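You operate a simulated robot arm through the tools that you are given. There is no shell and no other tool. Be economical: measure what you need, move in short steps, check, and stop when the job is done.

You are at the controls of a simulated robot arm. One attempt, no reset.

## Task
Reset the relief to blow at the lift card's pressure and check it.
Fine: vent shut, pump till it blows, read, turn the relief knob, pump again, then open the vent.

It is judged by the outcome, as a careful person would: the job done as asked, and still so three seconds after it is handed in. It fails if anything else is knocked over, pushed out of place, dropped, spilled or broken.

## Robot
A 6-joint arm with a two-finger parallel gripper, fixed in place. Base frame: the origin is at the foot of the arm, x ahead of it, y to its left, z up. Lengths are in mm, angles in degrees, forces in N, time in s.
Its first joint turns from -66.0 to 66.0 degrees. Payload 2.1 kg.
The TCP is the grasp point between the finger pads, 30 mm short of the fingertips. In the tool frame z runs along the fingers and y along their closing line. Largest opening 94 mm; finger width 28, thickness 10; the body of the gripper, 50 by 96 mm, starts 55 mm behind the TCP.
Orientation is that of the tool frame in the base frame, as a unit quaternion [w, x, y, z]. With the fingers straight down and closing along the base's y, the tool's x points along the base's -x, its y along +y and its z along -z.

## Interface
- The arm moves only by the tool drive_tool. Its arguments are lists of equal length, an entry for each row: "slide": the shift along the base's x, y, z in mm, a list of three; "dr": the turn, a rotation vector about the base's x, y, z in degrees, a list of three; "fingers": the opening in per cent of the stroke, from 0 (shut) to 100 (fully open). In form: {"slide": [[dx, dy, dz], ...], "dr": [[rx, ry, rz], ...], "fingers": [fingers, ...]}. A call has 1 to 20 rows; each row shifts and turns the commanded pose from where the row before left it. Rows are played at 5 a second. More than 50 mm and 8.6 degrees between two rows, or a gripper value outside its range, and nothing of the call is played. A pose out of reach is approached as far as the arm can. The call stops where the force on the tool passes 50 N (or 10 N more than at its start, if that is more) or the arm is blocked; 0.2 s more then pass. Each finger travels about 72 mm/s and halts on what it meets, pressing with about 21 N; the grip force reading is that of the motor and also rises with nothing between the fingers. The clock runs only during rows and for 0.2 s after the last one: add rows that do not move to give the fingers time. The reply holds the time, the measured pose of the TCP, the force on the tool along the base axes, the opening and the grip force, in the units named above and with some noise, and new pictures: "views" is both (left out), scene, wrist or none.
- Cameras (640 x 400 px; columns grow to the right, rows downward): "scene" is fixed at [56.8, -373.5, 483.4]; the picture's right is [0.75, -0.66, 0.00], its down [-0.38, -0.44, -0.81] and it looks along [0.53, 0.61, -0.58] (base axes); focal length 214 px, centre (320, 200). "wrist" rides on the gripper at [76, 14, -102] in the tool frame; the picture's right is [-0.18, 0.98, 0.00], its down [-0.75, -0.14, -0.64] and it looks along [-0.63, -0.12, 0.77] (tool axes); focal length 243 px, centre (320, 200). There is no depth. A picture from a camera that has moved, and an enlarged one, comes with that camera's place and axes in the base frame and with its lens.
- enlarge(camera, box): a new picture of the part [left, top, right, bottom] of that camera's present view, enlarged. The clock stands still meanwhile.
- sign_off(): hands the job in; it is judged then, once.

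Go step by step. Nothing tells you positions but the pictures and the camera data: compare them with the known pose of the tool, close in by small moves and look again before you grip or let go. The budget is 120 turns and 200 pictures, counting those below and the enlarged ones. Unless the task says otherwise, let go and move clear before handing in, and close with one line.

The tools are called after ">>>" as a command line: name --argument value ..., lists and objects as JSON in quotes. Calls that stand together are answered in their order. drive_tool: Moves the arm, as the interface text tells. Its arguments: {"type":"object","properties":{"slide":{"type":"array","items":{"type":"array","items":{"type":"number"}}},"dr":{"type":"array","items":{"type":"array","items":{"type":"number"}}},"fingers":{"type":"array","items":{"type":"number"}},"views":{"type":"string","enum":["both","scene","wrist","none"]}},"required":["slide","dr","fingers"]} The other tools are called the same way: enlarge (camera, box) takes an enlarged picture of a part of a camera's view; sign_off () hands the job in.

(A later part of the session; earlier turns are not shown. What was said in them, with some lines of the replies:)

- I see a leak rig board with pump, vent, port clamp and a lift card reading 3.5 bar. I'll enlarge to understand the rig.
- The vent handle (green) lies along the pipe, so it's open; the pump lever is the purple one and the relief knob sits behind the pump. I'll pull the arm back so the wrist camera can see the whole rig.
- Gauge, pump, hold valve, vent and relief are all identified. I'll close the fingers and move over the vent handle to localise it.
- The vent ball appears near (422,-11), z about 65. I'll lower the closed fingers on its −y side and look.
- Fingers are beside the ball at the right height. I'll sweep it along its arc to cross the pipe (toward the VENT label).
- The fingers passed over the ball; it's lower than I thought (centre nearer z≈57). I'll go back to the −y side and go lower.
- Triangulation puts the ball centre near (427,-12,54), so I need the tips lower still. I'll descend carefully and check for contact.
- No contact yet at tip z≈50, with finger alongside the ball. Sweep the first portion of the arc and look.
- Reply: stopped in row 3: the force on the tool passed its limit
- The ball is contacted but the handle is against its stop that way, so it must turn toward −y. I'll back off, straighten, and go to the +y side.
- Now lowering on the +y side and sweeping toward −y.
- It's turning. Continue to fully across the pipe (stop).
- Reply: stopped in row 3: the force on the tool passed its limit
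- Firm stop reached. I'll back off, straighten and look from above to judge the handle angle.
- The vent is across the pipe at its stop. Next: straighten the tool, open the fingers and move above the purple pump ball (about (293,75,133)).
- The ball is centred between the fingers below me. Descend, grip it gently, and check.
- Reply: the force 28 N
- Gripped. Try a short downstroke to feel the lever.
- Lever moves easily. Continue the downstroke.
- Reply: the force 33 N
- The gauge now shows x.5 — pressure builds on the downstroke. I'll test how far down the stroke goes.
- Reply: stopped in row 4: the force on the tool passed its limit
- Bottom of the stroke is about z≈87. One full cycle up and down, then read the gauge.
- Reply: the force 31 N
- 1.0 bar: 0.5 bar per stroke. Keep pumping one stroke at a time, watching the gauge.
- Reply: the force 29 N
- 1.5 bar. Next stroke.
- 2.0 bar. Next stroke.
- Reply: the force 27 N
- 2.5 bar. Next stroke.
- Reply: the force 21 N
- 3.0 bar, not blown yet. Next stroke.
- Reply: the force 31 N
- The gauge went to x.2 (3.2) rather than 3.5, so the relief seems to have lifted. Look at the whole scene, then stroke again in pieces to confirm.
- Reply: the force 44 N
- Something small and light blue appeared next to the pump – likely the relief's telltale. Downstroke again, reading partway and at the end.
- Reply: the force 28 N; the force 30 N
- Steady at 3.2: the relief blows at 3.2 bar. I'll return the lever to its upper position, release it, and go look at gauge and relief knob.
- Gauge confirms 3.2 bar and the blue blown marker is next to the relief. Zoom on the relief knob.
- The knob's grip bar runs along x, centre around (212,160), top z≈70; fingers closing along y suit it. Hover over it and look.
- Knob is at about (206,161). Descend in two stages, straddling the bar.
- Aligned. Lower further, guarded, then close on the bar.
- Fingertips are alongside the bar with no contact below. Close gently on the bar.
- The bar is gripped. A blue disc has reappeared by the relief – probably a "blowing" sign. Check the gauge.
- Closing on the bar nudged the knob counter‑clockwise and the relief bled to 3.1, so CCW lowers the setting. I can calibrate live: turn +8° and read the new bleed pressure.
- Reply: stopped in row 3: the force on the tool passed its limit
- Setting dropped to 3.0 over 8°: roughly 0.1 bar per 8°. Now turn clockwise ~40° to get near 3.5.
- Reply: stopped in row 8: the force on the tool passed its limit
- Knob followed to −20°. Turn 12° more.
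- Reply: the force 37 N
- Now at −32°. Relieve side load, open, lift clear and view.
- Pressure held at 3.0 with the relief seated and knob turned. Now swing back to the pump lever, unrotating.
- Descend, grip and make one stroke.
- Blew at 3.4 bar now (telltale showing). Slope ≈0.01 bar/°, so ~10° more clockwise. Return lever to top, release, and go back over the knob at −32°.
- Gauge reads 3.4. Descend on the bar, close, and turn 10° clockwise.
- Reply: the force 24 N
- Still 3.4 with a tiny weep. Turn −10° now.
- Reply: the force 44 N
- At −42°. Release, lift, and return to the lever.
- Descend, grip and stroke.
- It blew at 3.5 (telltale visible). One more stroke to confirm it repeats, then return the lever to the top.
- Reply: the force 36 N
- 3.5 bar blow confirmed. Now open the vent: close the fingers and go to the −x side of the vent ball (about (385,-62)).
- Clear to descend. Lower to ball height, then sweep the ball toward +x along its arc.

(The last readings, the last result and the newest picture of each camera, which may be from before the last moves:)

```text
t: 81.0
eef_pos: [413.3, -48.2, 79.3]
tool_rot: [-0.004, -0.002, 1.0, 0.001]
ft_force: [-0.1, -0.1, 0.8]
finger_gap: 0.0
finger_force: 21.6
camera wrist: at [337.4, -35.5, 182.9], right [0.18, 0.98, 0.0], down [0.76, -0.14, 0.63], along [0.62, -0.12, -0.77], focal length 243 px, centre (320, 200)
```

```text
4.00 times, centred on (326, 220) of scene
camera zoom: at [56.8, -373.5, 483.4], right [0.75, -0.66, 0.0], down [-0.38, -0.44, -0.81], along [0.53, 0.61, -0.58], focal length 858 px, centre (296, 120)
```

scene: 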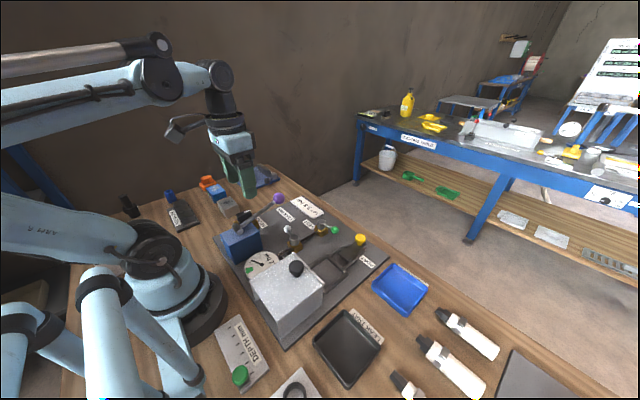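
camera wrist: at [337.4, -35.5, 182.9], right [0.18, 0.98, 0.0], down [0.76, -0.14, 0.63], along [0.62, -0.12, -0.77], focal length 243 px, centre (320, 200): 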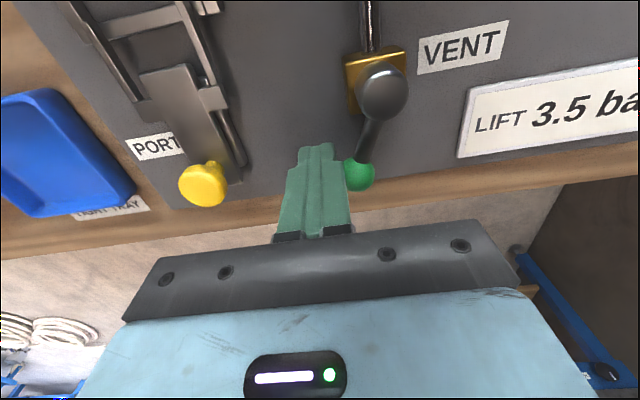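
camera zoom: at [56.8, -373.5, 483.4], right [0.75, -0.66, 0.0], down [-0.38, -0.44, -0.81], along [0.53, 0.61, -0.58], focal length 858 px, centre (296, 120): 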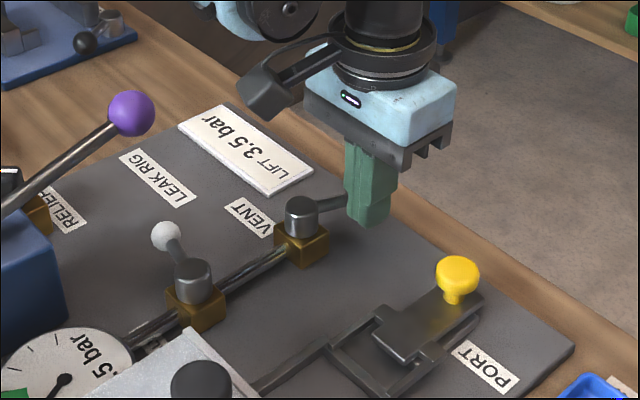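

Nearly there; push to the open stop and back off.

>>> drive_tool --slide '[[4, 5, 0], [4, 4, 0], [3, 4, 0], [1, 3, 0], [0, 2, 0], [0, 2, 0], [0, 0, 0]]' --dr '[[0, 0, 0], [0, 0, 0], [0, 0, 0], [0, 0, 0], [0, 0, 0], [0, 0, 0], [0, 0, 0]]' --fingers '[0, 0, 0, 0, 0, 0, 0]' --views "none"

>>> drive_tool --slide '[[0, -15, 0], [0, 0, 40], [-30, 0, 40], [-50, 0, 0], [-50, 15, 20], [-50, 15, 30], [-40, 15, 20], [0, 0, 0]]' --dr '[[0, 0, 0], [0, 0, 0], [0, 0, 0], [0, 0, 0], [0, 0, 0], [0, 0, 0], [0, 0, 0], [0, 0, 0]]' --fingers '[0, 0, 0, 0, 0, 0, 0, 0]'

>>> enlarge --camera "wrist" --box '[220, 0, 480, 160]'

>>> enlarge --camera "scene" --box '[200, 170, 384, 290]'

```text
t: 82.6
eef_pos: [426.8, -30.2, 83.1]
tool_rot: [-0.005, 0.002, 1.0, -0.002]
ft_force: [2.4, -19.0, 0.4]
finger_gap: 0.0
finger_force: 21.2
```

```text
refused: row 5 steps farther than a row can; nothing moved
```

```text
2.46 times, centred on (350, 80) of wrist
camera zoom: at [351.6, -16.0, 185.0], right [0.19, 0.98, 0.0], down [0.76, -0.14, 0.64], along [0.62, -0.12, -0.77], focal length 597 px, centre (246, 495)
```

zoom: 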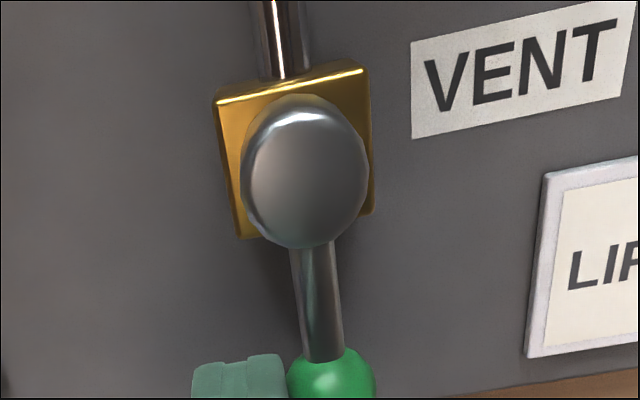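

```text
3.33 times, centred on (292, 230) of scene
camera zoom: at [56.8, -373.5, 483.4], right [0.75, -0.66, 0.0], down [-0.38, -0.44, -0.81], along [0.53, 0.61, -0.58], focal length 715 px, centre (413, 100)
```

zoom: 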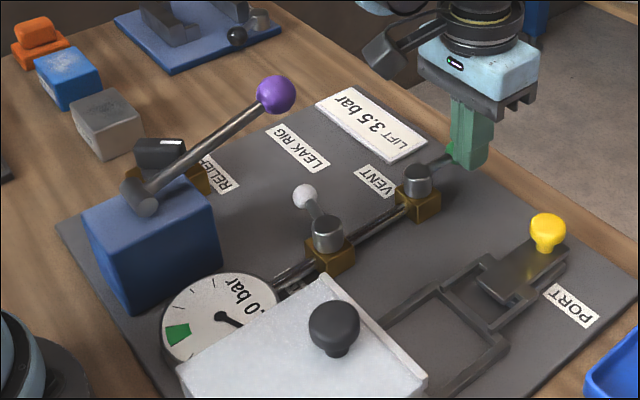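

The vent is in line with the pipe and the gauge is back at zero. Back off, retreat high, and take a final look.

>>> drive_tool --slide '[[0, -15, 0], [0, 0, 40], [-10, 0, 40], [-35, 0, 25], [-40, 5, 20], [-40, 5, 25], [-40, 10, 20], [-30, 10, 20], [0, 0, 0]]' --dr '[[0, 0, 0], [0, 0, 0], [0, 0, 0], [0, 0, 0], [0, 0, 0], [0, 0, 0], [0, 0, 0], [0, 0, 0], [0, 0, 0]]' --fingers '[0, 0, 0, 0, 0, 0, 0, 0, 0]'

>>> enlarge --camera "wrist" --box '[220, 0, 480, 160]'

```text
t: 84.6
eef_pos: [227.1, -12.6, 274.1]
tool_rot: [-0.005, 0.0, 1.0, 0.0]
ft_force: [0.1, -0.4, -0.5]
finger_gap: 0.0
finger_force: 20.4
camera wrist: at [153.0, -0.1, 376.0], right [0.18, 0.98, 0.0], down [0.76, -0.14, 0.63], along [0.62, -0.12, -0.77], focal length 243 px, centre (320, 200)
```

scene: 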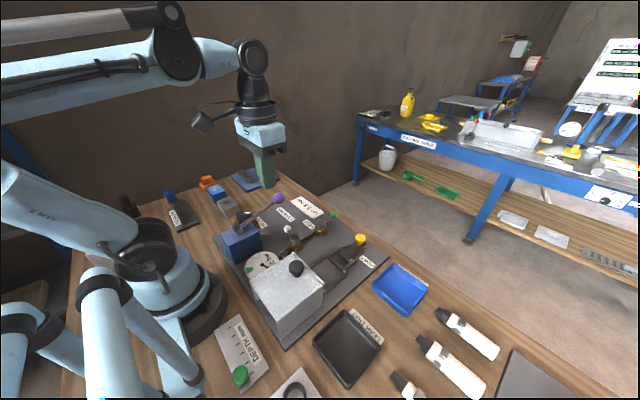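
wrist: 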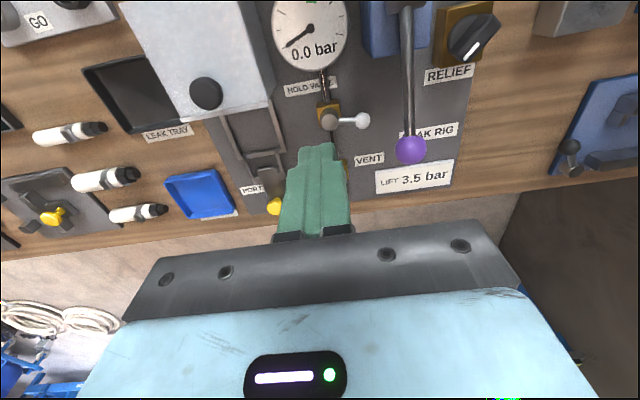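

```text
2.46 times, centred on (350, 80) of wrist
camera zoom: at [153.0, -0.1, 376.0], right [0.18, 0.98, 0.0], down [0.76, -0.14, 0.63], along [0.62, -0.12, -0.77], focal length 597 px, centre (246, 495)
```

zoom: 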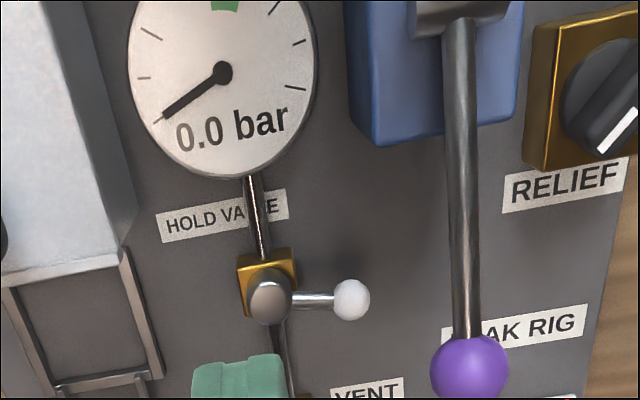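

The gauge is at 0.0, the vent is open, the relief is reset, the arm is clear and nothing is disturbed. Handing in.

>>> sign_off

```text
The job is handed in.
```

The relief was blowing at 3.2 bar; I reset it to the card's 3.5 bar, and it blew at 3.5 on two pump strokes. The vent is open again and the gauge reads 0.0.
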